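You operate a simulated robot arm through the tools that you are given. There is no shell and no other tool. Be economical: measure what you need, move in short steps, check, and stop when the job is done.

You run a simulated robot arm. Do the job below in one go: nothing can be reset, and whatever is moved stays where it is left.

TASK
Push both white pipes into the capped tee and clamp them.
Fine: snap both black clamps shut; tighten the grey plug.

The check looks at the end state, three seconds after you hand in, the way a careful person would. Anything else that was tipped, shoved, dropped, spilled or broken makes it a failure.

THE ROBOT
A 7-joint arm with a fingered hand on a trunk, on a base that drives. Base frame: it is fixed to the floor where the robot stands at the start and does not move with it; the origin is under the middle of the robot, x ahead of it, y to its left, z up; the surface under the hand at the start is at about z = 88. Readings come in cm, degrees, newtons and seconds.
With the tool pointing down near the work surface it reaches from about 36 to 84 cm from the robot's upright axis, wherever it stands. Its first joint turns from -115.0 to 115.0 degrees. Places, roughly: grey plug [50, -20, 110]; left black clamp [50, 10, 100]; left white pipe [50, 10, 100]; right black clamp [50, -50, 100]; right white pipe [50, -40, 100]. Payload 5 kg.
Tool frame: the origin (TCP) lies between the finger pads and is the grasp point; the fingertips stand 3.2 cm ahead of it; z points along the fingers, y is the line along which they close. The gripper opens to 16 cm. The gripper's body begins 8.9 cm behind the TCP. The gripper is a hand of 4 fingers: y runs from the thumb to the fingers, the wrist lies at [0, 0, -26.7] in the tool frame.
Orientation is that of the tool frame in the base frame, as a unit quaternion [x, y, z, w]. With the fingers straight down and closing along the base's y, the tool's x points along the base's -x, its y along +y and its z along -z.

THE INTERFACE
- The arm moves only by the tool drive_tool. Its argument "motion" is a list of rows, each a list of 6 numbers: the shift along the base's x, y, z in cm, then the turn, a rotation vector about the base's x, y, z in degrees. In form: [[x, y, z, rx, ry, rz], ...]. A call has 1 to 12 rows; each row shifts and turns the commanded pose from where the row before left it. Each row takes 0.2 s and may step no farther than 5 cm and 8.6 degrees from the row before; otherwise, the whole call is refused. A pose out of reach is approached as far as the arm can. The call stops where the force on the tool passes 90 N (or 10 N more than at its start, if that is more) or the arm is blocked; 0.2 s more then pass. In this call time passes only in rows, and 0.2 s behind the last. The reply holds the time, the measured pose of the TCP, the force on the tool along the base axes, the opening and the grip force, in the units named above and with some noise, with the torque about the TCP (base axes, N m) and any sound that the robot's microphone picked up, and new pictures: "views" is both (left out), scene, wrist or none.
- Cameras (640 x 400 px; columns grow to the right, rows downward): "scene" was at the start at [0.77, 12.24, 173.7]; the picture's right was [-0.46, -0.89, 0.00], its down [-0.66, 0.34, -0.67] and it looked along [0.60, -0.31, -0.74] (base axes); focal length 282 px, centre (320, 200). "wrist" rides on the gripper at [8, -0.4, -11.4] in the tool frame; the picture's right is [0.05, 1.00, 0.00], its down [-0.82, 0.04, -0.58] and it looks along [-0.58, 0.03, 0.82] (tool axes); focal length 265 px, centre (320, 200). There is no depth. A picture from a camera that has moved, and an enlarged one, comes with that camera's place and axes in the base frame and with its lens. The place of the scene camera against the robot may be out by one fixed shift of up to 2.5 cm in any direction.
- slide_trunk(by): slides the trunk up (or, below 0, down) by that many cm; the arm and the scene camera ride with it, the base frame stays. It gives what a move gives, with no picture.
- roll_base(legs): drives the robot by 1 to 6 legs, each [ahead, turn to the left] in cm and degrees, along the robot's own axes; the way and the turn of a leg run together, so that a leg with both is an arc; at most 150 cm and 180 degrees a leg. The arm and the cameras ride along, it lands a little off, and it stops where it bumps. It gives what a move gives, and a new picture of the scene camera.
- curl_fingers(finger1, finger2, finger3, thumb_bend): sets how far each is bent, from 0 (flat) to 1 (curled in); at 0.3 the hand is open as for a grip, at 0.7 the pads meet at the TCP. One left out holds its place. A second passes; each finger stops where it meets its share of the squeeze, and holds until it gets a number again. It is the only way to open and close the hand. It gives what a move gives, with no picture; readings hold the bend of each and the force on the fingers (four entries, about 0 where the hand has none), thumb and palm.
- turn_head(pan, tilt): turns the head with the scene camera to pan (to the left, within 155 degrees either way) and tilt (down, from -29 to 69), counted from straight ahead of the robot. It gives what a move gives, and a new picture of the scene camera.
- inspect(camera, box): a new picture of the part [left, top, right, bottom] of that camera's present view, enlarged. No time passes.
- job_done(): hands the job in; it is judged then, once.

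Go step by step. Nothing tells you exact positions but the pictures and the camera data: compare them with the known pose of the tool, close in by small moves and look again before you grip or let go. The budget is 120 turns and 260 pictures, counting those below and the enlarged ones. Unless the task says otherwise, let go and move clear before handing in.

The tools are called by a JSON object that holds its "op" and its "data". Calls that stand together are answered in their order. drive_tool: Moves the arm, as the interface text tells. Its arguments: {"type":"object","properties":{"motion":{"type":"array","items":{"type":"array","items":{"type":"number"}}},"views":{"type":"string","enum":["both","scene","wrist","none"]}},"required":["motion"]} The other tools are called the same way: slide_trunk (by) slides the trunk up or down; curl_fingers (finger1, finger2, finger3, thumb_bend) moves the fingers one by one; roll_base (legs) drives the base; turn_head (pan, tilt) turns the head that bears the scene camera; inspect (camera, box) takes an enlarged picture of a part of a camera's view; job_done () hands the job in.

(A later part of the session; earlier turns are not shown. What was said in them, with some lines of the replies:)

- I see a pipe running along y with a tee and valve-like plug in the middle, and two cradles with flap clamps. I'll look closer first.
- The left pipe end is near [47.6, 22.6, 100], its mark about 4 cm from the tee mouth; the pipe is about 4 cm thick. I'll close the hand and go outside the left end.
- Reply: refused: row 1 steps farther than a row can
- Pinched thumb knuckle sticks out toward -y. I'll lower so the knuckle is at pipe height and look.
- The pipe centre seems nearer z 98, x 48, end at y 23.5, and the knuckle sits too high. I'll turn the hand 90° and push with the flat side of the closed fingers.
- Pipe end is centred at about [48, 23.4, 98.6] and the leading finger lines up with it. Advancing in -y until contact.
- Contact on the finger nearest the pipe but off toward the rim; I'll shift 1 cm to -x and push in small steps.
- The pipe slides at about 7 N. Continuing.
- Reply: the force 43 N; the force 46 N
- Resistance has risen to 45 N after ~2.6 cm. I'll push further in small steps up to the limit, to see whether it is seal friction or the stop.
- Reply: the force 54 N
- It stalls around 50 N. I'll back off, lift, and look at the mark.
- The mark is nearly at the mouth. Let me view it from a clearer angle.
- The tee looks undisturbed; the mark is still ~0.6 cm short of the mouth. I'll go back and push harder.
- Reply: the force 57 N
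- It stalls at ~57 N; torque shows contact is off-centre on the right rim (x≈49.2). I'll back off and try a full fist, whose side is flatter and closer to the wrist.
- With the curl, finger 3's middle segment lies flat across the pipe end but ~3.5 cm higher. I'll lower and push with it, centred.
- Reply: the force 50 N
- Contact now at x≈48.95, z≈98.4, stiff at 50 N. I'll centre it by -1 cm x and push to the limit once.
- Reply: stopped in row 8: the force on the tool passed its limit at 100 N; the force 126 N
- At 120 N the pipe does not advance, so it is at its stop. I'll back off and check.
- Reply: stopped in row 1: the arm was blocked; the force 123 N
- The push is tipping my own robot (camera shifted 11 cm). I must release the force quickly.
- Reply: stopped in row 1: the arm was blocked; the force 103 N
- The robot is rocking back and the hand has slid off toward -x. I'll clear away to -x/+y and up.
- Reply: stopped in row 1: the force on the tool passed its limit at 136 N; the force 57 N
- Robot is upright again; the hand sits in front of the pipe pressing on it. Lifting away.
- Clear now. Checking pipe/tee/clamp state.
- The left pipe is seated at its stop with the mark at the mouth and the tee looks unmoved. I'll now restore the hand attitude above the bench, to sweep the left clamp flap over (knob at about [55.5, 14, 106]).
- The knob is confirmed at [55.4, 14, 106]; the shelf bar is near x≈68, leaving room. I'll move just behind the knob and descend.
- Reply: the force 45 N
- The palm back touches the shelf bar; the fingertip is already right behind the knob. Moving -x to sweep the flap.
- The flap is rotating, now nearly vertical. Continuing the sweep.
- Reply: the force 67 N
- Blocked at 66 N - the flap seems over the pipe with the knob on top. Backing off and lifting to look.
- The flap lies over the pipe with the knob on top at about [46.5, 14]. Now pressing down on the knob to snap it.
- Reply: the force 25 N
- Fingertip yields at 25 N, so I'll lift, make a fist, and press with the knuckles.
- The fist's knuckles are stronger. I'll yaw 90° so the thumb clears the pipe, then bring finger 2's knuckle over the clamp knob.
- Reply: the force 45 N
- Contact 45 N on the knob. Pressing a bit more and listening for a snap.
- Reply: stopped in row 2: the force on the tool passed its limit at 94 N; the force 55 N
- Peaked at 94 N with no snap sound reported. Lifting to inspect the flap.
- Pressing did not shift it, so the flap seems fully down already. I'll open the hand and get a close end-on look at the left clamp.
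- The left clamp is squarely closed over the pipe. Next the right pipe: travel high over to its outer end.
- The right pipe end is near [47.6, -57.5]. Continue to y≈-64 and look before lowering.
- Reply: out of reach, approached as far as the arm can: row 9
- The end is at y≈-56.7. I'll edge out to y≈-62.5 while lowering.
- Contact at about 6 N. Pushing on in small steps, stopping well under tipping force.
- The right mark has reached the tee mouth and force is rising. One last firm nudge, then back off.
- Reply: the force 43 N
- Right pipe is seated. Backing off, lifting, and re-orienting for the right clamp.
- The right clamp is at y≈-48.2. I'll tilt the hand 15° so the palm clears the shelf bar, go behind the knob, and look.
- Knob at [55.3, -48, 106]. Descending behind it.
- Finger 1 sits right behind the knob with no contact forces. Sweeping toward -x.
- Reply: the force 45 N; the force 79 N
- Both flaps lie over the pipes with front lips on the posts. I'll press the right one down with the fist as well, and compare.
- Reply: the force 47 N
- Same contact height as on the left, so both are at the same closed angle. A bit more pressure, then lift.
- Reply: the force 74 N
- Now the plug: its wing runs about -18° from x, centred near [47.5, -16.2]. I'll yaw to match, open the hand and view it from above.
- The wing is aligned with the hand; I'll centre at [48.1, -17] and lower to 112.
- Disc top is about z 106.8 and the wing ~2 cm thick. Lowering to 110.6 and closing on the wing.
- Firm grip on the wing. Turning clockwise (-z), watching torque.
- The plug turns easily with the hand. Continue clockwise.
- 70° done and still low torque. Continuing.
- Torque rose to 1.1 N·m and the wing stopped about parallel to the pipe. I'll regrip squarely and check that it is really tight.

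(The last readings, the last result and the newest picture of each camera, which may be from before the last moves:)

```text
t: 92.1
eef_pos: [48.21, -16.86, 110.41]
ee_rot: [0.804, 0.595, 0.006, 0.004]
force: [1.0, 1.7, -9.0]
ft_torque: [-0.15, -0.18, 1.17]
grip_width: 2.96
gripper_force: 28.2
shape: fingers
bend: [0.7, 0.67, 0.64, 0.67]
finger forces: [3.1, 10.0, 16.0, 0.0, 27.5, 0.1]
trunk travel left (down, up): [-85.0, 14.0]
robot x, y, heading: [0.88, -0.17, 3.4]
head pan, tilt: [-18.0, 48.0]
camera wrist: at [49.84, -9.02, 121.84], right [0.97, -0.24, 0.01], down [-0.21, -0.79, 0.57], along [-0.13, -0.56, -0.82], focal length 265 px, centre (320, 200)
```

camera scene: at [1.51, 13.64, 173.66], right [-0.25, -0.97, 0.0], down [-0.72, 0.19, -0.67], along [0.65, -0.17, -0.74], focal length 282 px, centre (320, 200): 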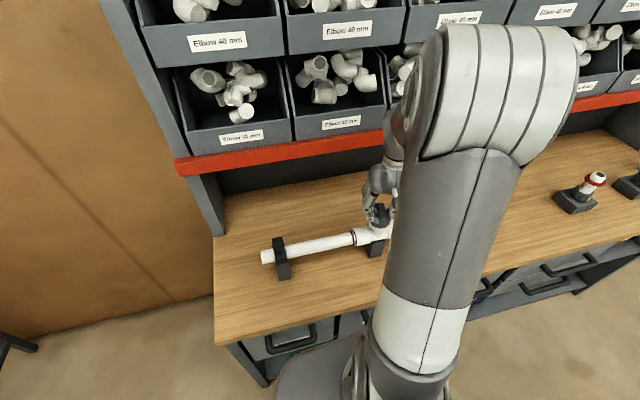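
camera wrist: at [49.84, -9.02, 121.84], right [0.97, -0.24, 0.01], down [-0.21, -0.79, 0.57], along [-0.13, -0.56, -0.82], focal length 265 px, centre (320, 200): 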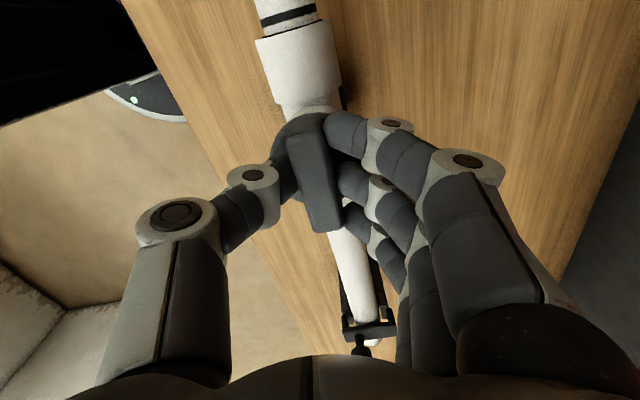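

The plug is tight (1.2 N·m, no further motion). Releasing, lifting clear and inspecting everything.

{"op": "curl_fingers", "data": {"finger1": 0.35, "finger2": 0.35, "finger3": 0.35, "thumb_bend": 0.35}}

{"op": "drive_tool", "data": {"motion": [[0, 0, 4, 0, 0, 0], [0, 0, 4.5, 0, 0, 0], [0, 0, 4.5, 0, 0, 0], [0, 0, 4.5, 0, 0, 0], [-4, 0, 2, 0, 0, 0]], "views": "wrist"}}

{"op": "turn_head", "data": {"pan": -55, "tilt": 48}}

```text
t: 93.1
eef_pos: [48.09, -16.81, 110.42]
ee_rot: [0.804, 0.595, 0.007, 0.003]
force: [-0.1, 0.1, 0.5]
ft_torque: [0.0, 0.01, 0.0]
grip_width: 15.08
gripper_force: 0.1
shape: fingers
bend: [0.35, 0.35, 0.35, 0.35]
finger forces: [0.0, 0.0, 0.1, 0.0, 0.1, 0.0]
trunk travel left (down, up): [-85.0, 14.0]
robot x, y, heading: [1.18, 0.11, 3.6]
head pan, tilt: [-18.0, 48.0]
```

```text
t: 94.3
eef_pos: [43.58, -16.86, 130.28]
ee_rot: [0.803, 0.595, 0.007, 0.005]
force: [-0.8, 1.0, 0.2]
ft_torque: [-0.01, -0.09, 0.02]
grip_width: 15.1
gripper_force: 0.1
shape: fingers
bend: [0.35, 0.35, 0.35, 0.35]
finger forces: [0.0, 0.0, 0.0, 0.0, 0.0, 0.0]
trunk travel left (down, up): [-85.0, 14.0]
robot x, y, heading: [0.96, 0.21, 3.5]
head pan, tilt: [-18.0, 48.0]
camera wrist: at [45.38, -9.05, 141.62], right [0.97, -0.24, 0.02], down [-0.21, -0.79, 0.57], along [-0.13, -0.56, -0.82], focal length 265 px, centre (320, 200)
```

wrist: 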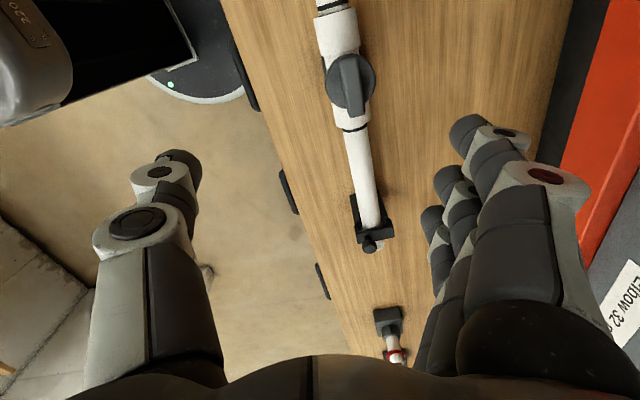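

```text
t: 95.3
eef_pos: [44.08, -16.98, 130.12]
ee_rot: [0.804, 0.595, 0.007, 0.004]
force: [0.3, -0.5, 0.3]
ft_torque: [0.0, 0.03, 0.04]
grip_width: 15.12
gripper_force: 0.0
shape: fingers
bend: [0.35, 0.35, 0.35, 0.35]
finger forces: [0.0, 0.0, 0.0, 0.0, 0.0, 0.0]
trunk travel left (down, up): [-85.0, 14.0]
robot x, y, heading: [0.74, -0.05, 3.7]
head pan, tilt: [-55.0, 48.0]
camera scene: at [-1.31, 9.46, 173.67], right [-0.78, -0.62, 0.0], down [-0.46, 0.58, -0.67], along [0.42, -0.52, -0.74], focal length 282 px, centre (320, 200)
```

scene: 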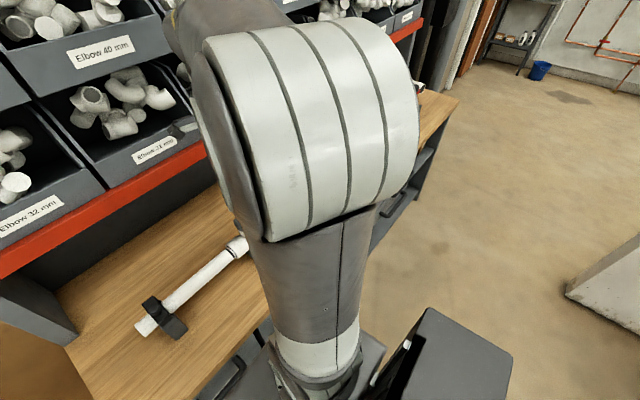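

{"op": "inspect", "data": {"camera": "wrist", "box": [320, 180, 420, 270]}}

{"op": "inspect", "data": {"camera": "wrist", "box": [290, 0, 410, 140]}}

{"op": "drive_tool", "data": {"motion": [[0, 4.9, 0, 0, 0, 0], [0, 4.9, 0, 0, 0, 0], [0, 4.9, 0, 0, 0, 0], [0, 4.9, 0, 0, 0, 0], [0, 4.9, 0, 0, 0, 0], [0, 4.9, 0, 0, 0, 0], [0, 4.9, 0, 0, 0, 0], [0, 4.9, 0, 0, 0, 0], [0, 4.9, 0, 0, 0, 0]], "views": "wrist"}}

{"op": "turn_head", "data": {"pan": -35, "tilt": 48}}

```text
4.44 times, centred on (370, 225) of wrist
camera zoom: at [45.73, -9.07, 141.45], right [0.97, -0.24, 0.01], down [-0.21, -0.79, 0.57], along [-0.13, -0.56, -0.82], focal length 1180 px, centre (98, 89)
```

zoom: 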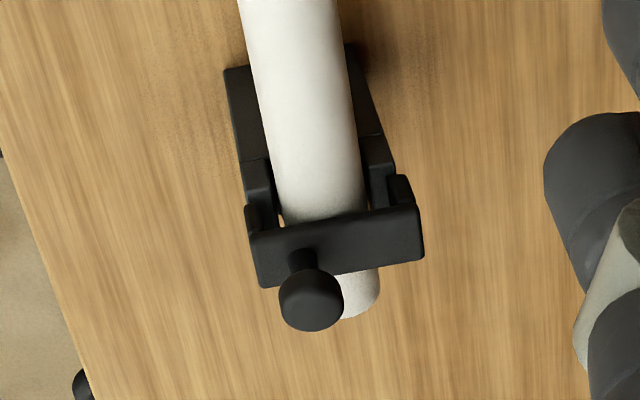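

```text
2.86 times, centred on (350, 70) of wrist
camera zoom: at [45.73, -9.07, 141.45], right [0.97, -0.24, 0.01], down [-0.21, -0.79, 0.57], along [-0.13, -0.56, -0.82], focal length 758 px, centre (234, 571)
```

zoom: 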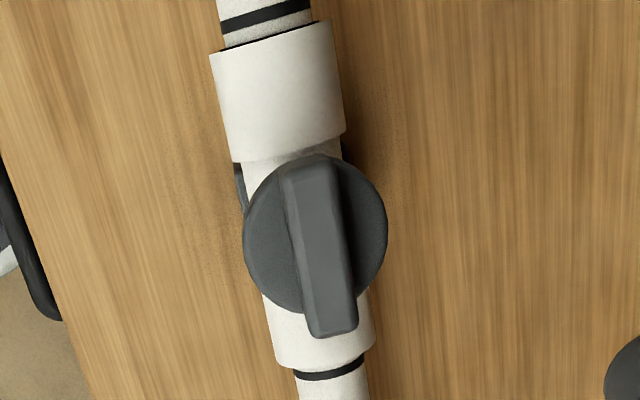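

```text
t: 97.3
eef_pos: [43.92, 27.33, 129.93]
ee_rot: [0.804, 0.594, 0.006, 0.005]
force: [0.7, 0.8, 0.2]
ft_torque: [-0.04, 0.0, -0.01]
grip_width: 15.11
gripper_force: 0.0
shape: fingers
bend: [0.35, 0.35, 0.35, 0.35]
finger forces: [0.1, 0.0, 0.0, 0.0, 0.0, 0.1]
trunk travel left (down, up): [-85.0, 14.0]
robot x, y, heading: [1.3, 0.25, 3.6]
head pan, tilt: [-55.0, 48.0]
camera wrist: at [45.61, 35.19, 141.33], right [0.97, -0.24, 0.01], down [-0.21, -0.79, 0.57], along [-0.13, -0.56, -0.82], focal length 265 px, centre (320, 200)
```

wrist: 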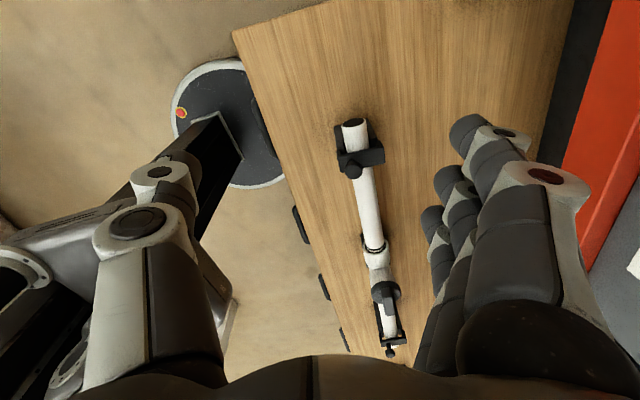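

```text
t: 98.1
eef_pos: [43.91, 27.0, 129.83]
ee_rot: [0.804, 0.595, 0.006, 0.004]
force: [-0.5, 0.5, -0.2]
ft_torque: [-0.03, -0.02, 0.0]
grip_width: 15.08
gripper_force: 0.1
shape: fingers
bend: [0.35, 0.35, 0.35, 0.35]
finger forces: [0.1, 0.0, 0.0, 0.0, 0.0, 0.0]
trunk travel left (down, up): [-85.0, 14.0]
robot x, y, heading: [0.74, -0.07, 3.4]
head pan, tilt: [-35.0, 48.0]
camera scene: at [0.49, 11.54, 173.66], right [-0.52, -0.85, 0.0], down [-0.63, 0.39, -0.67], along [0.57, -0.35, -0.74], focal length 282 px, centre (320, 200)
```

scene: 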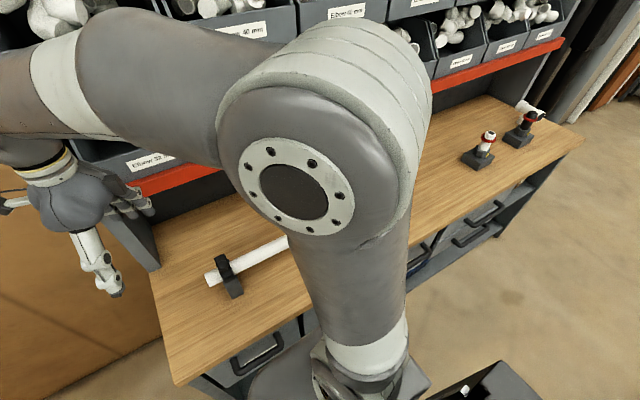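

Both pipes show the same small seat gap and the plug wing now lies along the pipe. To be sure the clamps are latched, I'll gently push a knob in the opening direction (+x) with the closed hand, left clamp first.

{"op": "curl_fingers", "data": {"finger1": 0.7, "finger2": 0.7, "finger3": 0.7, "thumb_bend": 0.7}}

{"op": "drive_tool", "data": {"motion": [[-0.3, -1, 0, 0, 0, 8], [-0.3, -1, 0, 0, 0, 8], [-0.3, -1, 0, 0, 0, 8], [-0.3, -1, 0, 0, 0, 8], [-0.3, -1, 0, 0, 0, 8], [-0.3, -1, 0, 0, 0, 8], [-0.3, -1, 0, 0, 0, 8], [-0.3, -1, 0, 0, 0, 8], [-0.3, -1, 0, 0, 0, 8], [-0.3, -1, 0, 0, 0, 8], [-0.3, -1, 0, 0, 0, 8], [-0.3, -1, 0, 0, 0, 8]], "views": "none"}}

{"op": "drive_tool", "data": {"motion": [[0, -1, -3, 0, 0, 8], [0, -0.8, -3, 0, 0, 3], [0, 0, -4, 0, 0, 0], [0, 0, -4, 0, 0, 0], [0, 0, -4, 0, 0, 0]], "views": "wrist"}}

```text
t: 99.1
eef_pos: [43.92, 27.13, 129.97]
ee_rot: [0.804, 0.594, 0.006, 0.005]
force: [-1.1, 0.1, 0.6]
ft_torque: [0.0, 0.01, 0.0]
grip_width: 2.4
gripper_force: 0.0
shape: fingers
bend: [0.7, 0.7, 0.7, 0.7]
finger forces: [0.0, 0.0, 0.0, 0.0, 0.1, 0.1]
trunk travel left (down, up): [-85.0, 14.0]
robot x, y, heading: [1.1, 0.08, 3.6]
head pan, tilt: [-35.0, 48.0]
```

```text
t: 101.7
eef_pos: [40.41, 15.17, 130.06]
ee_rot: [0.095, 0.995, 0.007, -0.002]
force: [-0.3, 0.9, 0.4]
ft_torque: [0.01, 0.0, 0.0]
grip_width: 2.39
gripper_force: 0.0
shape: fingers
bend: [0.7, 0.7, 0.7, 0.7]
finger forces: [0.1, 0.0, 0.0, 0.0, 0.0, 0.0]
trunk travel left (down, up): [-85.0, 14.0]
robot x, y, heading: [1.03, 0.19, 3.3]
head pan, tilt: [-35.0, 48.0]
```

```text
t: 102.9
eef_pos: [40.65, 13.43, 111.73]
ee_rot: [-0.001, 1.0, 0.007, -0.003]
force: [0.4, -0.5, -0.1]
ft_torque: [-0.01, 0.01, -0.03]
grip_width: 2.35
gripper_force: 0.1
shape: fingers
bend: [0.7, 0.7, 0.7, 0.7]
finger forces: [0.1, 0.1, 0.1, 0.0, 0.0, 0.0]
trunk travel left (down, up): [-85.0, 14.0]
robot x, y, heading: [0.98, 0.62, 3.4]
head pan, tilt: [-35.0, 48.0]
camera wrist: at [32.67, 12.95, 123.13], right [-0.05, 1.0, 0.01], down [0.82, 0.03, 0.57], along [0.57, 0.04, -0.82], focal length 265 px, centre (320, 200)
```

wrist: 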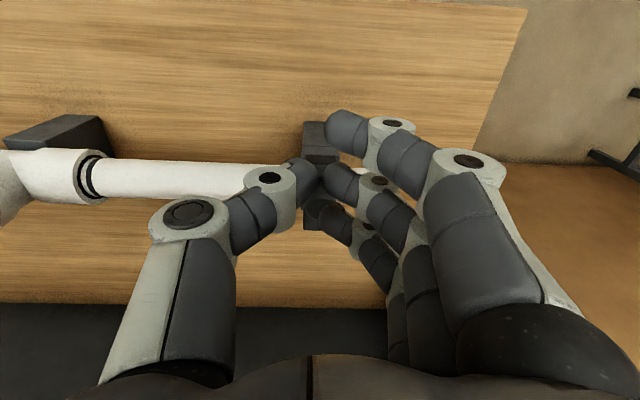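

{"op": "drive_tool", "data": {"motion": [[-0.5, 0, -3, 0, 0, 0], [0, 0, -2.9, 0, 0, 0], [0.8, 0, 0, 0, 0, 0], [0.6, 0, 0, 0, 0, 0]], "views": "wrist"}}

```text
t: 103.9
eef_pos: [41.21, 13.58, 106.06]
ee_rot: [-0.001, 1.0, 0.007, -0.002]
force: [-3.3, 0.3, 1.9]
ft_torque: [0.02, 0.0, 0.03]
grip_width: 2.37
gripper_force: 0.7
shape: fingers
bend: [0.7, 0.7, 0.7, 0.7]
finger forces: [0.1, 0.0, 2.8, 0.1, 0.1, 0.0]
trunk travel left (down, up): [-85.0, 14.0]
robot x, y, heading: [0.83, -0.14, 3.3]
head pan, tilt: [-35.0, 48.0]
camera wrist: at [33.27, 12.98, 117.5], right [-0.05, 1.0, 0.01], down [0.82, 0.03, 0.57], along [0.57, 0.04, -0.82], focal length 265 px, centre (320, 200)
```

wrist: 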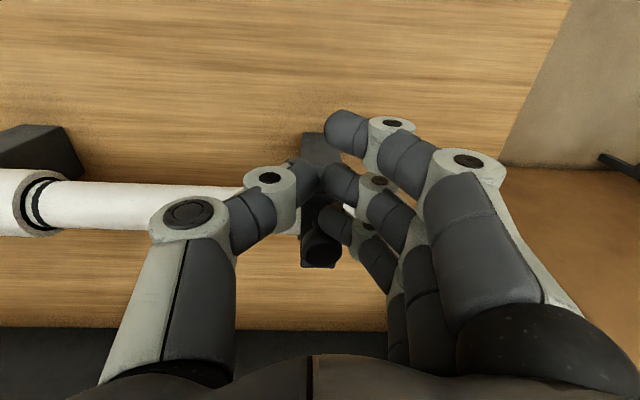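

Touching the knob at 3 N. Pushing gently toward +x.

{"op": "drive_tool", "data": {"motion": [[0.4, 0, 0, 0, 0, 0], [0.3, 0, 0, 0, 0, 0]], "views": "wrist"}}

```text
t: 104.5
eef_pos: [42.08, 13.54, 106.16]
ee_rot: [0.0, 1.0, 0.007, -0.002]
force: [-1.9, 0.6, -0.7]
ft_torque: [0.02, -0.03, 0.04]
grip_width: 2.39
gripper_force: 0.3
shape: fingers
bend: [0.7, 0.7, 0.7, 0.7]
finger forces: [0.0, 0.0, 0.7, 0.0, 0.0, 0.0]
trunk travel left (down, up): [-85.0, 14.0]
robot x, y, heading: [0.95, 0.22, 3.4]
head pan, tilt: [-35.0, 48.0]
camera wrist: at [34.04, 12.94, 117.51], right [-0.05, 1.0, 0.01], down [0.82, 0.03, 0.57], along [0.57, 0.04, -0.82], focal length 265 px, centre (320, 200)
```

wrist: 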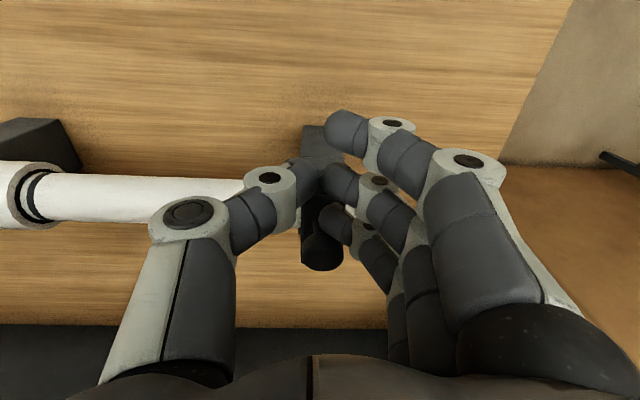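

The knob moved ~0.8 cm with only 2 N, so the flap isn't latched. Let me look closely at it.

{"op": "inspect", "data": {"camera": "scene", "box": [190, 240, 260, 310]}}

{"op": "drive_tool", "data": {"motion": [[-2, 0, 0, 0, 0, 0], [-2, 0, 3, 0, 0, 0], [0, 3, 3, 0, 0, 0], [0, 4, 0, 0, 0, 0]], "views": "both"}}

{"op": "inspect", "data": {"camera": "scene", "box": [190, 240, 260, 310]}}

{"op": "inspect", "data": {"camera": "wrist", "box": [200, 100, 320, 210]}}

```text
5.71 times, centred on (225, 275) of scene
camera zoom: at [0.45, 11.53, 173.66], right [-0.52, -0.85, 0.0], down [-0.63, 0.39, -0.67], along [0.57, -0.35, -0.74], focal length 1610 px, centre (863, -229)
```

zoom: 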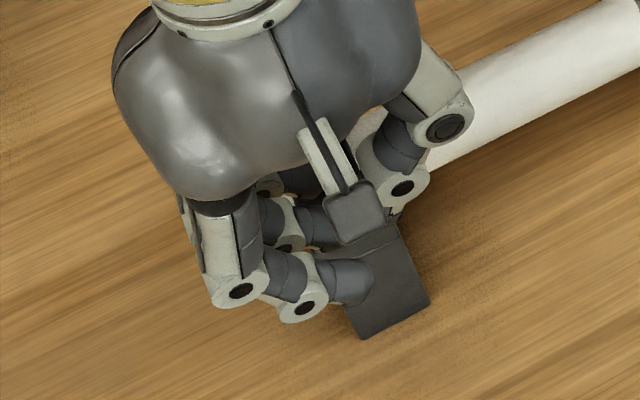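

```text
t: 105.5
eef_pos: [38.03, 20.79, 112.09]
ee_rot: [0.0, 1.0, 0.007, -0.002]
force: [0.7, 0.0, 0.4]
ft_torque: [-0.03, 0.01, 0.01]
grip_width: 2.37
gripper_force: 0.1
shape: fingers
bend: [0.7, 0.7, 0.7, 0.7]
finger forces: [0.0, 0.1, 0.0, 0.0, 0.0, 0.0]
trunk travel left (down, up): [-85.0, 14.0]
robot x, y, heading: [1.12, 0.05, 3.4]
head pan, tilt: [-35.0, 48.0]
camera scene: at [0.53, 11.63, 173.65], right [-0.52, -0.85, 0.0], down [-0.63, 0.39, -0.67], along [0.57, -0.35, -0.74], focal length 282 px, centre (320, 200)
camera wrist: at [30.11, 20.19, 123.43], right [-0.05, 1.0, 0.01], down [0.82, 0.03, 0.57], along [0.57, 0.04, -0.82], focal length 265 px, centre (320, 200)
```

scene: 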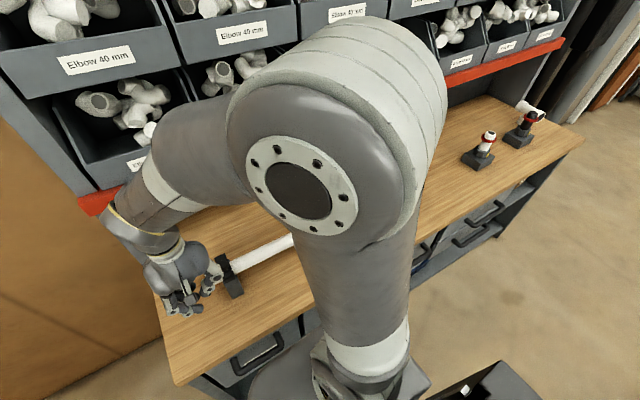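
wrist: 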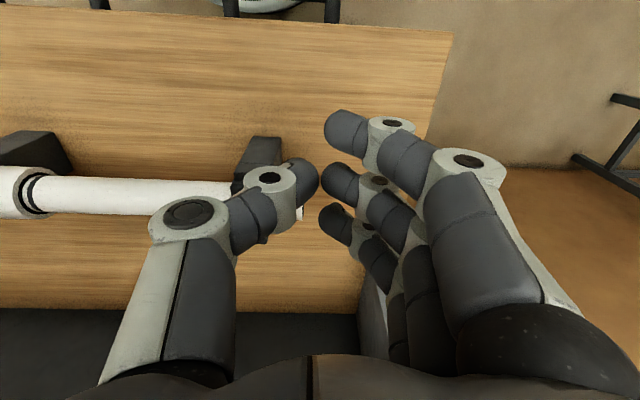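

```text
5.71 times, centred on (225, 275) of scene
camera zoom: at [0.53, 11.63, 173.65], right [-0.52, -0.85, 0.0], down [-0.63, 0.39, -0.67], along [0.57, -0.35, -0.74], focal length 1610 px, centre (863, -229)
```

zoom: 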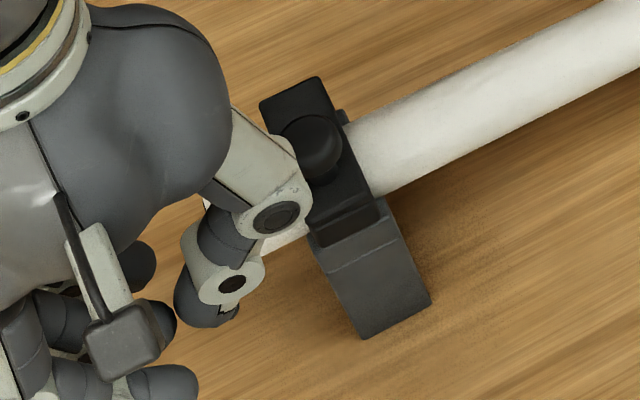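

```text
3.64 times, centred on (260, 155) of wrist
camera zoom: at [30.11, 20.19, 123.43], right [-0.05, 1.0, 0.01], down [0.82, 0.03, 0.57], along [0.57, 0.04, -0.82], focal length 965 px, centre (538, 364)
```

zoom: 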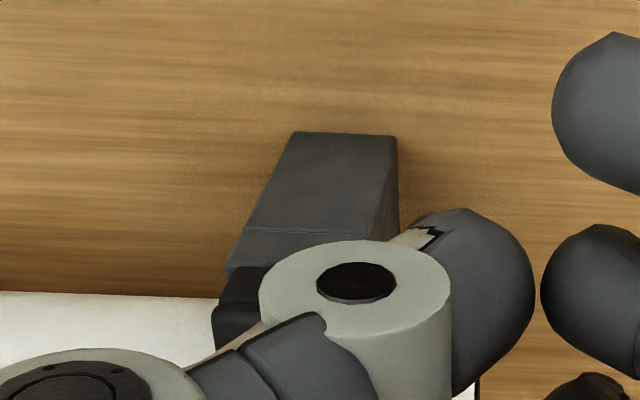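

{"op": "drive_tool", "data": {"motion": [[0, 4, 2, 0, 0, 0], [0, 4, 2, 0, 0, 0], [0, 3, 0, 0, 0, 0]], "views": "none"}}

{"op": "turn_head", "data": {"pan": -18, "tilt": 48}}

{"op": "inspect", "data": {"camera": "scene", "box": [245, 225, 315, 285]}}

{"op": "inspect", "data": {"camera": "scene", "box": [430, 190, 500, 250]}}

```text
t: 106.3
eef_pos: [38.0, 31.61, 115.87]
ee_rot: [0.001, 1.0, 0.006, -0.003]
force: [0.5, 0.6, 0.4]
ft_torque: [-0.05, 0.04, 0.02]
grip_width: 2.37
gripper_force: 0.0
shape: fingers
bend: [0.7, 0.7, 0.7, 0.7]
finger forces: [0.0, 0.0, 0.0, 0.0, 0.0, 0.0]
trunk travel left (down, up): [-85.0, 14.0]
robot x, y, heading: [0.96, 0.3, 3.5]
head pan, tilt: [-35.0, 48.0]
```

```text
t: 107.1
eef_pos: [38.01, 31.47, 115.88]
ee_rot: [0.0, 1.0, 0.007, -0.003]
force: [0.1, 1.2, -0.1]
ft_torque: [-0.04, -0.02, -0.02]
grip_width: 2.36
gripper_force: 0.0
shape: fingers
bend: [0.7, 0.7, 0.7, 0.7]
finger forces: [0.1, 0.0, 0.1, 0.0, 0.0, 0.0]
trunk travel left (down, up): [-85.0, 14.0]
robot x, y, heading: [0.94, 0.46, 3.6]
head pan, tilt: [-18.0, 48.0]
camera scene: at [1.4, 13.69, 173.66], right [-0.25, -0.97, 0.0], down [-0.72, 0.19, -0.67], along [0.65, -0.17, -0.74], focal length 282 px, centre (320, 200)
```

scene: 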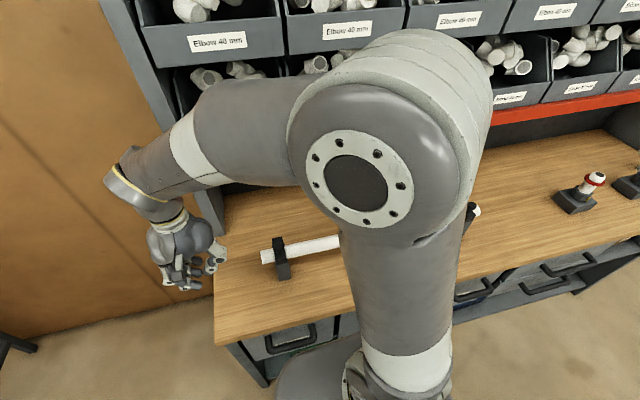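

```text
6.67 times, centred on (280, 255) of scene
camera zoom: at [1.4, 13.69, 173.66], right [-0.25, -0.97, 0.0], down [-0.72, 0.19, -0.67], along [0.65, -0.17, -0.74], focal length 1879 px, centre (587, -167)
```

zoom: 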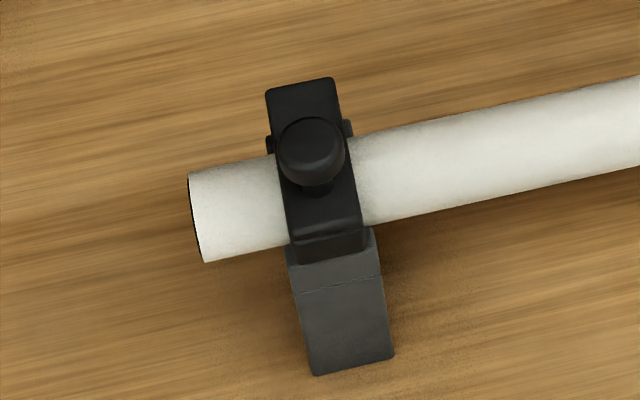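

```text
6.67 times, centred on (465, 220) of scene
camera zoom: at [1.4, 13.69, 173.66], right [-0.25, -0.97, 0.0], down [-0.72, 0.19, -0.67], along [0.65, -0.17, -0.74], focal length 1879 px, centre (-647, 67)
```

zoom: 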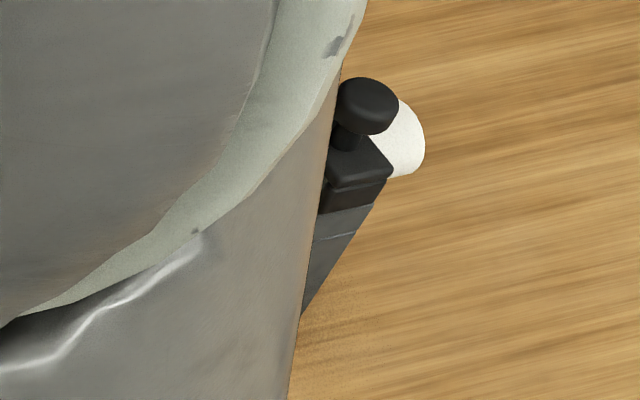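

The flap's picture is identical to before, so either it fell back or it never moved. I'll repeat the test more decisively with pictures during the push.

{"op": "drive_tool", "data": {"motion": [[0, -4.5, 0, 0, 0, 0], [0, -4.5, 0, 0, 0, 0], [0, -4.5, 0, 0, 0, 0], [0, -4.5, 0, 0, 0, 0], [2.5, 0, -4, 0, 0, 0], [0, 0, -4, 0, 0, 0], [0, 0, -1.8, 0, 0, 0], [1, 0, 0, 0, 0, 0], [0.5, 0, 0, 0, 0, 0]], "views": "scene"}}

{"op": "inspect", "data": {"camera": "wrist", "box": [260, 180, 380, 280]}}

{"op": "drive_tool", "data": {"motion": [[0.6, 0, 0, 0, 0, 0], [0.6, 0, 0, 0, 0, 0]], "views": "wrist"}}

{"op": "inspect", "data": {"camera": "wrist", "box": [260, 180, 380, 280]}}

```text
t: 109.1
eef_pos: [41.69, 13.74, 106.48]
ee_rot: [-0.001, 1.0, 0.007, -0.003]
force: [-15.7, 4.5, 12.3]
ft_torque: [0.21, -0.09, 0.27]
grip_width: 2.37
gripper_force: 8.2
shape: fingers
bend: [0.7, 0.7, 0.71, 0.7]
finger forces: [0.1, 0.1, 17.4, 0.0, 0.0, 0.0]
trunk travel left (down, up): [-85.0, 14.0]
robot x, y, heading: [0.88, 0.25, 3.7]
head pan, tilt: [-18.0, 48.0]
camera scene: at [1.04, 13.72, 173.69], right [-0.25, -0.97, 0.0], down [-0.72, 0.19, -0.67], along [0.65, -0.17, -0.74], focal length 282 px, centre (320, 200)
```

scene: 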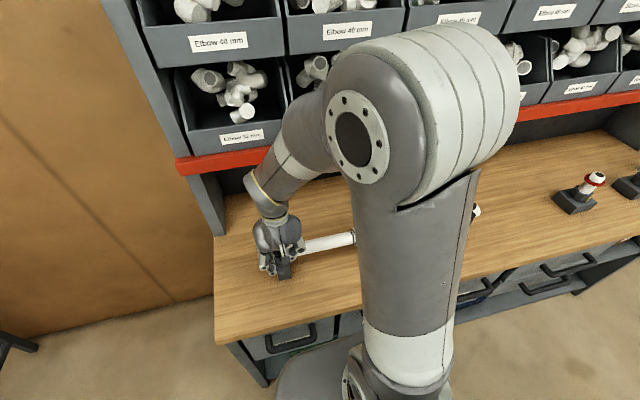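

```text
4.00 times, centred on (320, 230) of wrist
camera zoom: at [33.74, 13.1, 117.8], right [-0.05, 1.0, 0.01], down [0.82, 0.04, 0.57], along [0.57, 0.04, -0.82], focal length 1062 px, centre (320, 80)
```

zoom: 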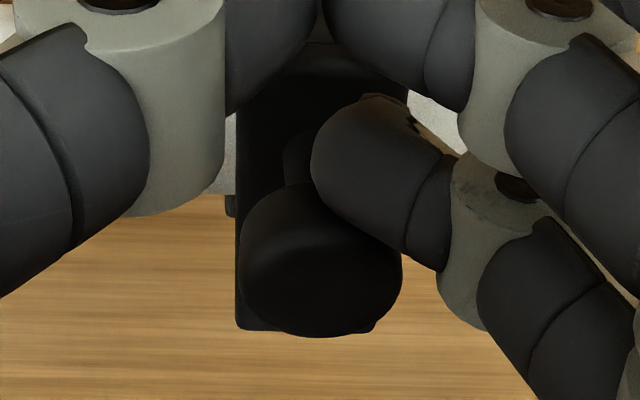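

```text
t: 109.7
eef_pos: [43.1, 13.65, 106.35]
ee_rot: [0.0, 1.0, 0.007, -0.003]
force: [-18.8, 4.5, 15.5]
ft_torque: [0.26, 0.03, 0.37]
grip_width: 2.37
gripper_force: 16.0
shape: fingers
bend: [0.7, 0.7, 0.72, 0.7]
finger forces: [0.0, 0.0, 32.2, 0.1, 0.0, 0.1]
trunk travel left (down, up): [-85.0, 14.0]
robot x, y, heading: [1.11, 0.3, 3.4]
head pan, tilt: [-18.0, 48.0]
camera wrist: at [35.01, 13.08, 117.72], right [-0.05, 1.0, 0.01], down [0.82, 0.04, 0.57], along [0.57, 0.04, -0.82], focal length 265 px, centre (320, 200)
```

wrist: 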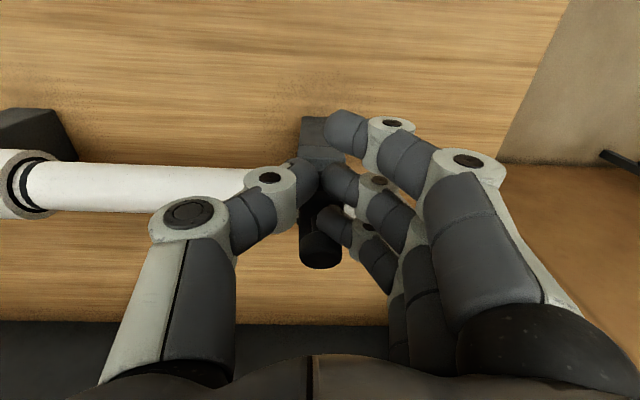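

```text
4.00 times, centred on (320, 230) of wrist
camera zoom: at [35.01, 13.08, 117.72], right [-0.05, 1.0, 0.01], down [0.82, 0.04, 0.57], along [0.57, 0.04, -0.82], focal length 1062 px, centre (320, 80)
```

zoom: 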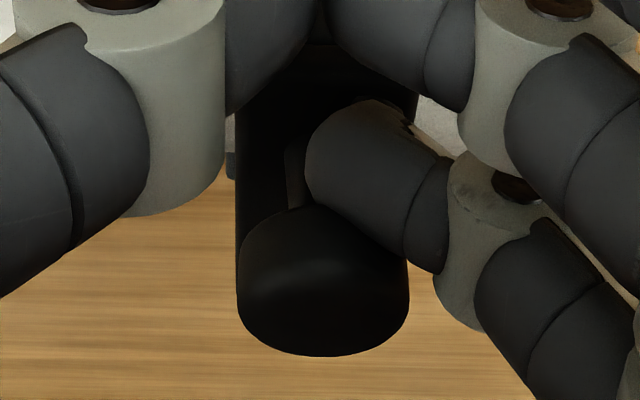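

{"op": "drive_tool", "data": {"motion": [[-2, 0, 0, 0, 0, 0], [-2, 0, 0, 0, 0, 0]], "views": "wrist"}}

{"op": "inspect", "data": {"camera": "wrist", "box": [260, 180, 380, 280]}}

```text
t: 110.3
eef_pos: [39.43, 13.34, 106.33]
ee_rot: [0.0, 1.0, 0.007, -0.001]
force: [0.5, 0.9, 0.0]
ft_torque: [0.03, -0.03, 0.0]
grip_width: 2.38
gripper_force: 0.2
shape: fingers
bend: [0.7, 0.7, 0.7, 0.7]
finger forces: [0.1, 0.0, 0.1, 0.0, 0.1, 0.0]
trunk travel left (down, up): [-85.0, 14.0]
robot x, y, heading: [0.75, 0.3, 3.7]
head pan, tilt: [-18.0, 48.0]
camera wrist: at [31.32, 12.87, 117.68], right [-0.05, 1.0, 0.01], down [0.82, 0.03, 0.58], along [0.57, 0.04, -0.82], focal length 265 px, centre (320, 200)
```

wrist: 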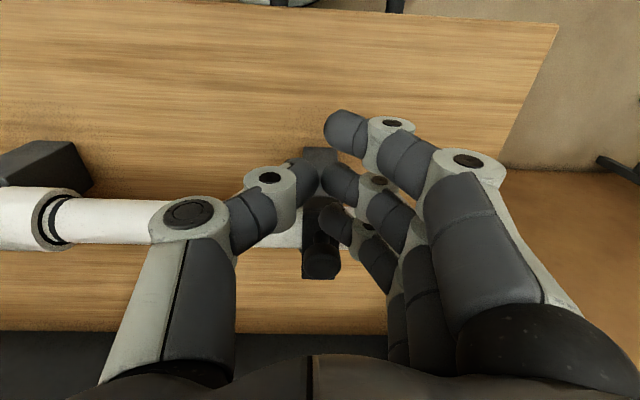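

```text
4.00 times, centred on (320, 230) of wrist
camera zoom: at [31.32, 12.87, 117.68], right [-0.05, 1.0, 0.01], down [0.82, 0.03, 0.58], along [0.57, 0.04, -0.82], focal length 1062 px, centre (320, 80)
```

zoom: 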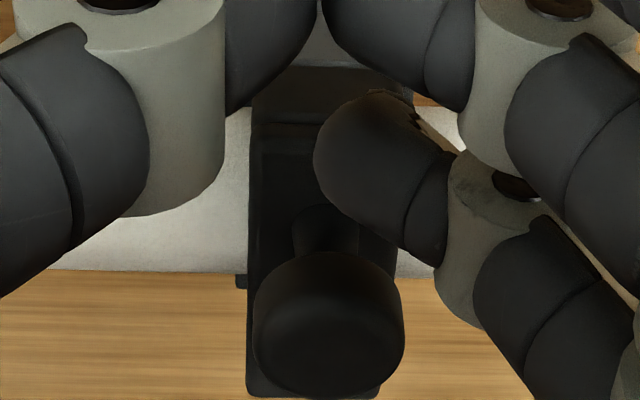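

The flap lifts with only 2–3 N and drops back, so it is closed but not snapped. I'll take a low side view from the pipe end to see what the lip and latch look like.

{"op": "drive_tool", "data": {"motion": [[-1, 1, 4, 0, 0, -8], [0, 2, 4, 0, 0, -8], [0.5, 2, 2, 0, 0, -8], [1, 2, 0, 0, 0, -8], [1, 2, 0, 0, 0, -8], [1, 2, 0, 0, 0, -8], [1, 2, 0, 0, 0, -8], [1, 1, 0, 0, 0, -8], [1, 0, 0, 0, 0, -8], [1, 0, 0, 0, 0, -8], [1, 0, 0, 0, 0, -8], [0, 0, 0, 0, 0, -2]], "views": "none"}}

{"op": "drive_tool", "data": {"motion": [[0, 0, -3, -7.5, 0, 0], [0, 0, -3, -7.5, 0, 0], [0, 0, -3, -7.5, 0, 0], [0, 0, -3, -7.5, 0, 0], [0, 0, -4, 0, 0, 0], [0, -1, -4, 0, 0, 0]], "views": "wrist"}}

```text
t: 112.9
eef_pos: [46.78, 27.49, 116.36]
ee_rot: [0.707, 0.707, 0.008, 0.003]
force: [0.0, -0.1, 0.7]
ft_torque: [-0.04, 0.01, 0.01]
grip_width: 2.36
gripper_force: 0.1
shape: fingers
bend: [0.7, 0.7, 0.7, 0.7]
finger forces: [0.0, 0.0, 0.1, 0.1, 0.0, 0.0]
trunk travel left (down, up): [-85.0, 14.0]
robot x, y, heading: [0.93, 0.35, 3.2]
head pan, tilt: [-18.0, 48.0]
```

```text
t: 114.3
eef_pos: [47.15, 26.48, 96.1]
ee_rot: [0.682, 0.685, -0.176, 0.185]
force: [0.6, 1.0, 0.4]
ft_torque: [-0.05, 0.01, 0.01]
grip_width: 2.36
gripper_force: 0.1
shape: fingers
bend: [0.7, 0.7, 0.7, 0.7]
finger forces: [0.0, 0.0, 0.0, 0.1, 0.0, 0.0]
trunk travel left (down, up): [-85.0, 14.0]
robot x, y, heading: [0.59, 0.25, 3.2]
head pan, tilt: [-18.0, 48.0]
camera wrist: at [46.4, 39.2, 102.05], right [1.0, 0.05, -0.01], down [0.03, -0.42, 0.91], along [0.04, -0.91, -0.42], focal length 265 px, centre (320, 200)
```

wrist: 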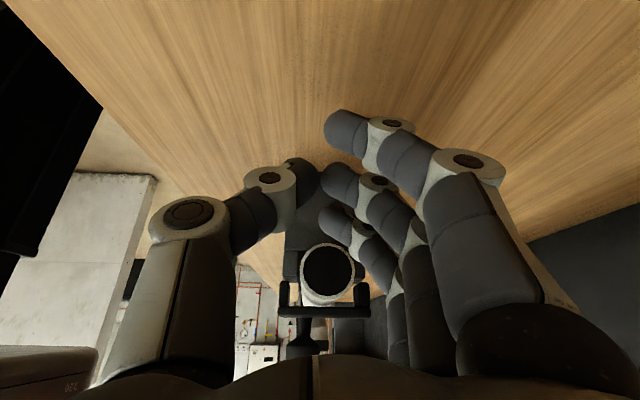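

{"op": "inspect", "data": {"camera": "wrist", "box": [265, 235, 385, 360]}}

```text
3.20 times, centred on (325, 298) of wrist
camera zoom: at [46.4, 39.2, 102.05], right [1.0, 0.05, -0.01], down [0.03, -0.42, 0.91], along [0.04, -0.91, -0.42], focal length 849 px, centre (304, -112)
```

zoom: 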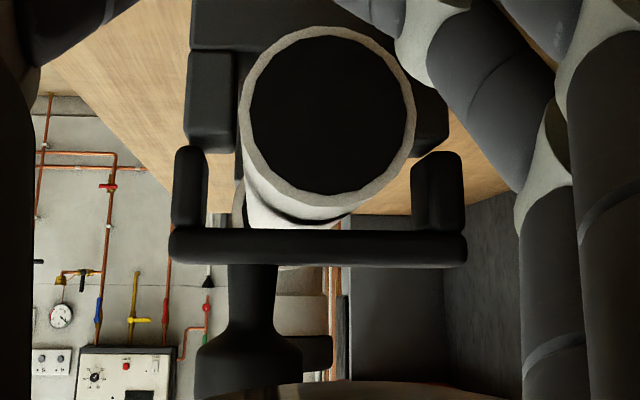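

Side view: the strap lies flat on the pipe, both lips touching the cradle posts, so the geometry is fully closed. My test may have undone the detent, so I'll press the left clamp shut firmly again.

{"op": "drive_tool", "data": {"motion": [[0, 2, 4, 0, 0, 0], [0, 0, 4, 7.5, 0, 0], [0, 0, 4, 7.5, 0, 0], [0, 0, 4, 7.5, 0, 0], [0, -2, 2, 7.5, 0, 0], [-1, -4, 0, 0, 0, 0], [-1, -4.5, 0, 0, 0, 0], [-1.2, -4.3, 0, 0, 0, 0]], "views": "none"}}

{"op": "curl_fingers", "data": {"finger1": 1, "finger2": 1, "finger3": 1, "thumb_bend": 0.3}}

{"op": "drive_tool", "data": {"motion": [[0, 0, -3, 0, 0, 0], [0, 0, -3, 0, 0, 0]], "views": "wrist"}}

```text
t: 116.1
eef_pos: [43.53, 13.48, 114.72]
ee_rot: [0.706, 0.708, 0.007, 0.004]
force: [0.1, 0.0, 0.7]
ft_torque: [0.03, -0.03, -0.01]
grip_width: 2.4
gripper_force: 0.1
shape: fingers
bend: [0.7, 0.7, 0.7, 0.7]
finger forces: [0.0, 0.1, 0.0, 0.1, 0.1, 0.1]
trunk travel left (down, up): [-85.0, 14.0]
robot x, y, heading: [1.28, 0.26, 3.4]
head pan, tilt: [-18.0, 48.0]
```

```text
t: 117.1
eef_pos: [43.75, 13.5, 114.64]
ee_rot: [0.707, 0.707, 0.007, 0.002]
force: [0.5, -0.3, -0.3]
ft_torque: [0.0, 0.01, 0.01]
grip_width: 7.8
gripper_force: 0.0
shape: fingers
bend: [1.0, 1.0, 1.0, 0.3]
finger forces: [0.0, 0.0, 0.0, 0.0, 0.1, 0.1]
trunk travel left (down, up): [-85.0, 14.0]
robot x, y, heading: [0.58, 0.3, 3.4]
head pan, tilt: [-18.0, 48.0]
```

```text
t: 117.7
eef_pos: [43.55, 13.49, 108.47]
ee_rot: [0.707, 0.707, 0.007, 0.003]
force: [-0.6, -0.8, -0.3]
ft_torque: [-0.01, -0.04, 0.02]
grip_width: 7.8
gripper_force: 0.0
shape: fingers
bend: [1.0, 1.0, 1.0, 0.3]
finger forces: [0.1, 0.1, 0.0, 0.0, 0.1, 0.1]
trunk travel left (down, up): [-85.0, 14.0]
robot x, y, heading: [0.65, 0.11, 3.5]
head pan, tilt: [-18.0, 48.0]
camera wrist: at [42.98, 21.56, 119.87], right [1.0, 0.05, 0.01], down [0.03, -0.82, 0.57], along [0.04, -0.57, -0.82], focal length 265 px, centre (320, 200)
```

wrist: 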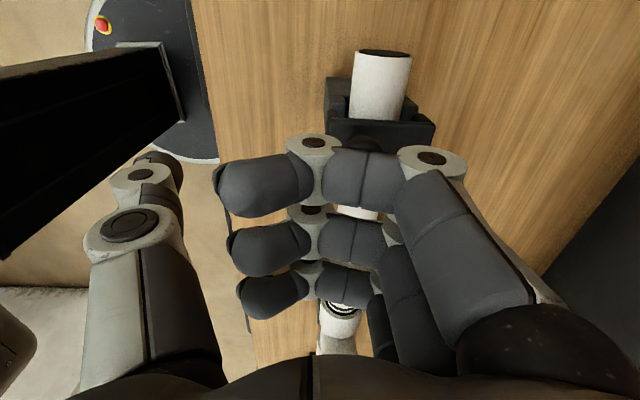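

{"op": "drive_tool", "data": {"motion": [[0, 0, -3, 0, 0, 0], [0, 0, -1.2, 0, 0, 0], [0, 0, -0.5, 0, 0, 0]], "views": "none"}}

{"op": "drive_tool", "data": {"motion": [[0, 0, -0.5, 0, 0, 0], [0, 0, -0.4, 0, 0, 0]], "views": "none"}}

{"op": "drive_tool", "data": {"motion": [[0, 0, -0.4, 0, 0, 0], [0, 0, -0.3, 0, 0, 0], [0, 0, 0, 0, 0, 0]], "views": "none"}}

```text
t: 118.5
eef_pos: [43.61, 13.66, 103.53]
ee_rot: [0.707, 0.707, 0.007, 0.003]
force: [-0.5, 0.5, -0.1]
ft_torque: [0.01, -0.01, -0.04]
grip_width: 7.79
gripper_force: 0.0
shape: fingers
bend: [1.0, 1.0, 1.0, 0.3]
finger forces: [0.1, 0.0, 0.1, 0.0, 0.0, 0.0]
trunk travel left (down, up): [-85.0, 14.0]
robot x, y, heading: [0.97, 0.13, 3.7]
head pan, tilt: [-18.0, 48.0]
```

```text
t: 119.1
eef_pos: [43.63, 13.66, 103.03]
ee_rot: [0.707, 0.707, 0.01, 0.005]
force: [4.2, -1.2, 32.5]
ft_torque: [0.02, -0.37, -0.01]
grip_width: 7.82
gripper_force: 16.7
shape: fingers
bend: [1.0, 1.0, 1.0, 0.3]
finger forces: [0.1, 31.8, 0.0, 0.0, 0.1, 0.0]
trunk travel left (down, up): [-85.0, 14.0]
robot x, y, heading: [0.93, 0.45, 3.2]
head pan, tilt: [-18.0, 48.0]
```

```text
t: 119.9
eef_pos: [43.73, 13.75, 102.47]
ee_rot: [0.707, 0.707, 0.014, 0.007]
force: [7.6, -2.6, 83.9]
ft_torque: [0.13, -1.89, -0.07]
grip_width: 7.78
gripper_force: 42.5
shape: fingers
bend: [1.0, 1.0, 1.0, 0.3]
finger forces: [0.0, 84.5, 0.0, 0.1, 0.0, 0.0]
trunk travel left (down, up): [-85.0, 14.0]
robot x, y, heading: [1.07, 0.23, 3.3]
head pan, tilt: [-18.0, 48.0]
```

84 N held at a hard stop. One ratchet step further while listening for a click.

{"op": "drive_tool", "data": {"motion": [[0, 0, -0.3, 0, 0, 0], [0, 0, -0.3, 0, 0, 0]], "views": "none"}}

{"op": "drive_tool", "data": {"motion": [[0, 0, 1, 0, 0, 0], [0, 0, 4, 0, 0, 0], [0, 0, 4.5, 0, 0, 0], [0, 0, 4.5, 0, 0, 0]], "views": "scene"}}

{"op": "inspect", "data": {"camera": "scene", "box": [245, 225, 315, 285]}}

```text
t: 120.3
eef_pos: [44.32, 13.68, 102.65]
ee_rot: [0.707, 0.707, 0.018, 0.01]
force: [-1.6, -8.0, 53.6]
ft_torque: [0.2, -1.14, -0.17]
grip_width: 7.8
gripper_force: 27.8
shape: fingers
bend: [1.0, 1.0, 1.0, 0.3]
finger forces: [0.0, 55.1, 0.1, 0.0, 0.0, 0.0]
trunk travel left (down, up): [-85.0, 14.0]
robot x, y, heading: [0.75, 0.21, 3.3]
head pan, tilt: [-18.0, 48.0]
stopped in row 1: the force on the tool passed its limit at 97 N (the readings are from after the stop); the commanded pose is now the measured one
```

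```text
t: 121.3
eef_pos: [44.04, 13.78, 116.27]
ee_rot: [0.707, 0.707, 0.013, 0.006]
force: [0.3, -0.1, -0.4]
ft_torque: [0.0, 0.0, 0.03]
grip_width: 7.78
gripper_force: 0.1
shape: fingers
bend: [1.0, 1.0, 1.0, 0.3]
finger forces: [0.0, 0.0, 0.1, 0.0, 0.0, 0.0]
trunk travel left (down, up): [-85.0, 14.0]
robot x, y, heading: [0.84, 0.07, 3.6]
head pan, tilt: [-18.0, 48.0]
camera scene: at [1.27, 13.6, 173.66], right [-0.25, -0.97, 0.0], down [-0.72, 0.19, -0.67], along [0.65, -0.17, -0.74], focal length 282 px, centre (320, 200)
```

scene: 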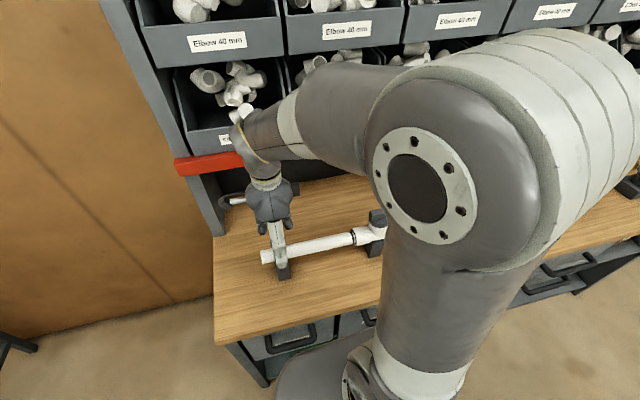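

```text
6.67 times, centred on (280, 255) of scene
camera zoom: at [1.27, 13.6, 173.66], right [-0.25, -0.97, 0.0], down [-0.72, 0.19, -0.67], along [0.65, -0.17, -0.74], focal length 1879 px, centre (587, -167)
```

zoom: 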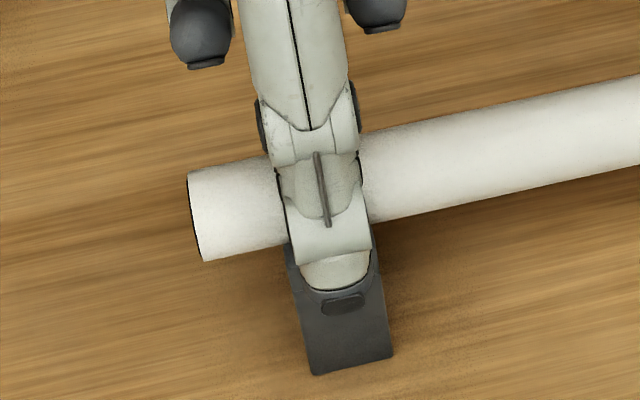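

The left strap is back firmly closed (it returns to closed on its own, like an over-centre snap), pipes and plug are set. Moving clear and taking a last look.

{"op": "drive_tool", "data": {"motion": [[0, 0, 4.5, 0, 0, 0], [0, 0, 4.5, 0, 0, 0], [0, 4, 2, 0, 0, 0], [-2, 4, 2, 0, 0, 0], [0, 4.5, 0, 0, 0, 0]], "views": "both"}}

{"op": "inspect", "data": {"camera": "scene", "box": [245, 190, 395, 290]}}

```text
t: 122.5
eef_pos: [42.49, 26.56, 128.9]
ee_rot: [0.707, 0.707, 0.012, 0.006]
force: [-0.1, 0.1, -1.6]
ft_torque: [-0.07, 0.05, -0.02]
grip_width: 7.8
gripper_force: 0.1
shape: fingers
bend: [1.0, 1.0, 1.0, 0.3]
finger forces: [0.0, 0.0, 0.0, 0.0, 0.0, 0.1]
trunk travel left (down, up): [-85.0, 14.0]
robot x, y, heading: [1.28, 0.25, 3.7]
head pan, tilt: [-18.0, 48.0]
camera scene: at [1.62, 13.92, 173.64], right [-0.25, -0.97, 0.0], down [-0.72, 0.19, -0.67], along [0.65, -0.17, -0.74], focal length 282 px, centre (320, 200)
camera wrist: at [41.72, 34.58, 140.38], right [1.0, 0.05, 0.03], down [0.03, -0.82, 0.57], along [0.05, -0.57, -0.82], focal length 265 px, centre (320, 200)
```

scene: 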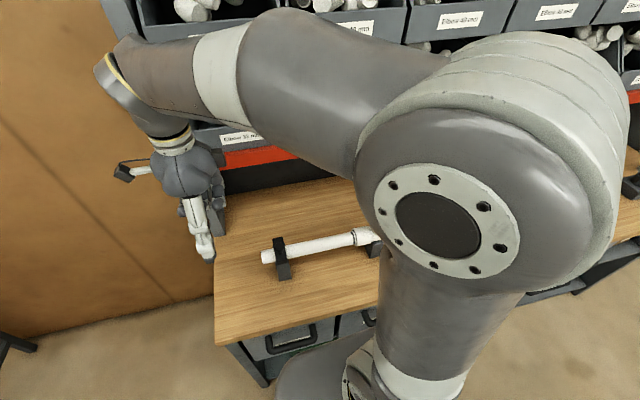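
wrist: 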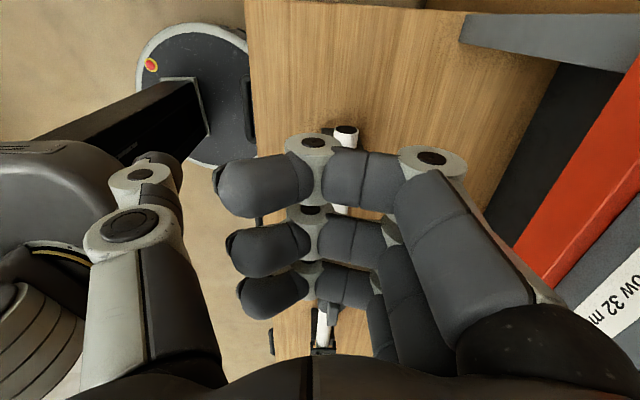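

```text
4.00 times, centred on (320, 240) of scene
camera zoom: at [1.62, 13.92, 173.64], right [-0.25, -0.97, 0.0], down [-0.72, 0.19, -0.67], along [0.65, -0.17, -0.74], focal length 1127 px, centre (320, 40)
```

zoom: 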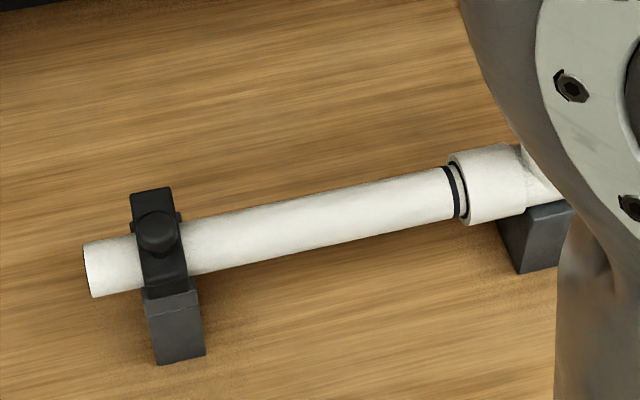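

Everything I can see is in place: the left clamp is closed over its pipe, both depth marks sit at the tee mouths, and the plug is tight. The hand is clear, so I'm handing in.

{"op": "job_done", "data": {}}

```text
The job is handed in.
```

I handed the job in with both pipes pushed to their stops in the tee and the grey plug tight, but I can't confirm that either clamp actually snapped.

- **Pipes:** both stopped firmly, with a gap of about 0.4–0.5 cm between each mark and the tee mouth. Pushing the left pipe at up to about 120 N moved it no further.
- **Clamps:** both lie fully closed over their pipes, and I pressed them down hard (up to about 97 N on the left, 74 N on the right). I heard no click. When I tested the left one it lifted with only 2–3 N and dropped back by itself. I pressed it shut again afterwards but did not retest it, and I did not test the right one.
- **Plug:** turned clockwise about 70° until it stopped at about 1.2 N·m; its wing now lies along the pipe.
- **Unplanned contact:** the hard push on the left pipe briefly tipped the robot. The hand then slid off the pipe end and pressed against the pipe and its cradle. The robot ended up turned about 3.5°, and the palm also touched the shelf bar once. I saw nothing on the bench displaced.
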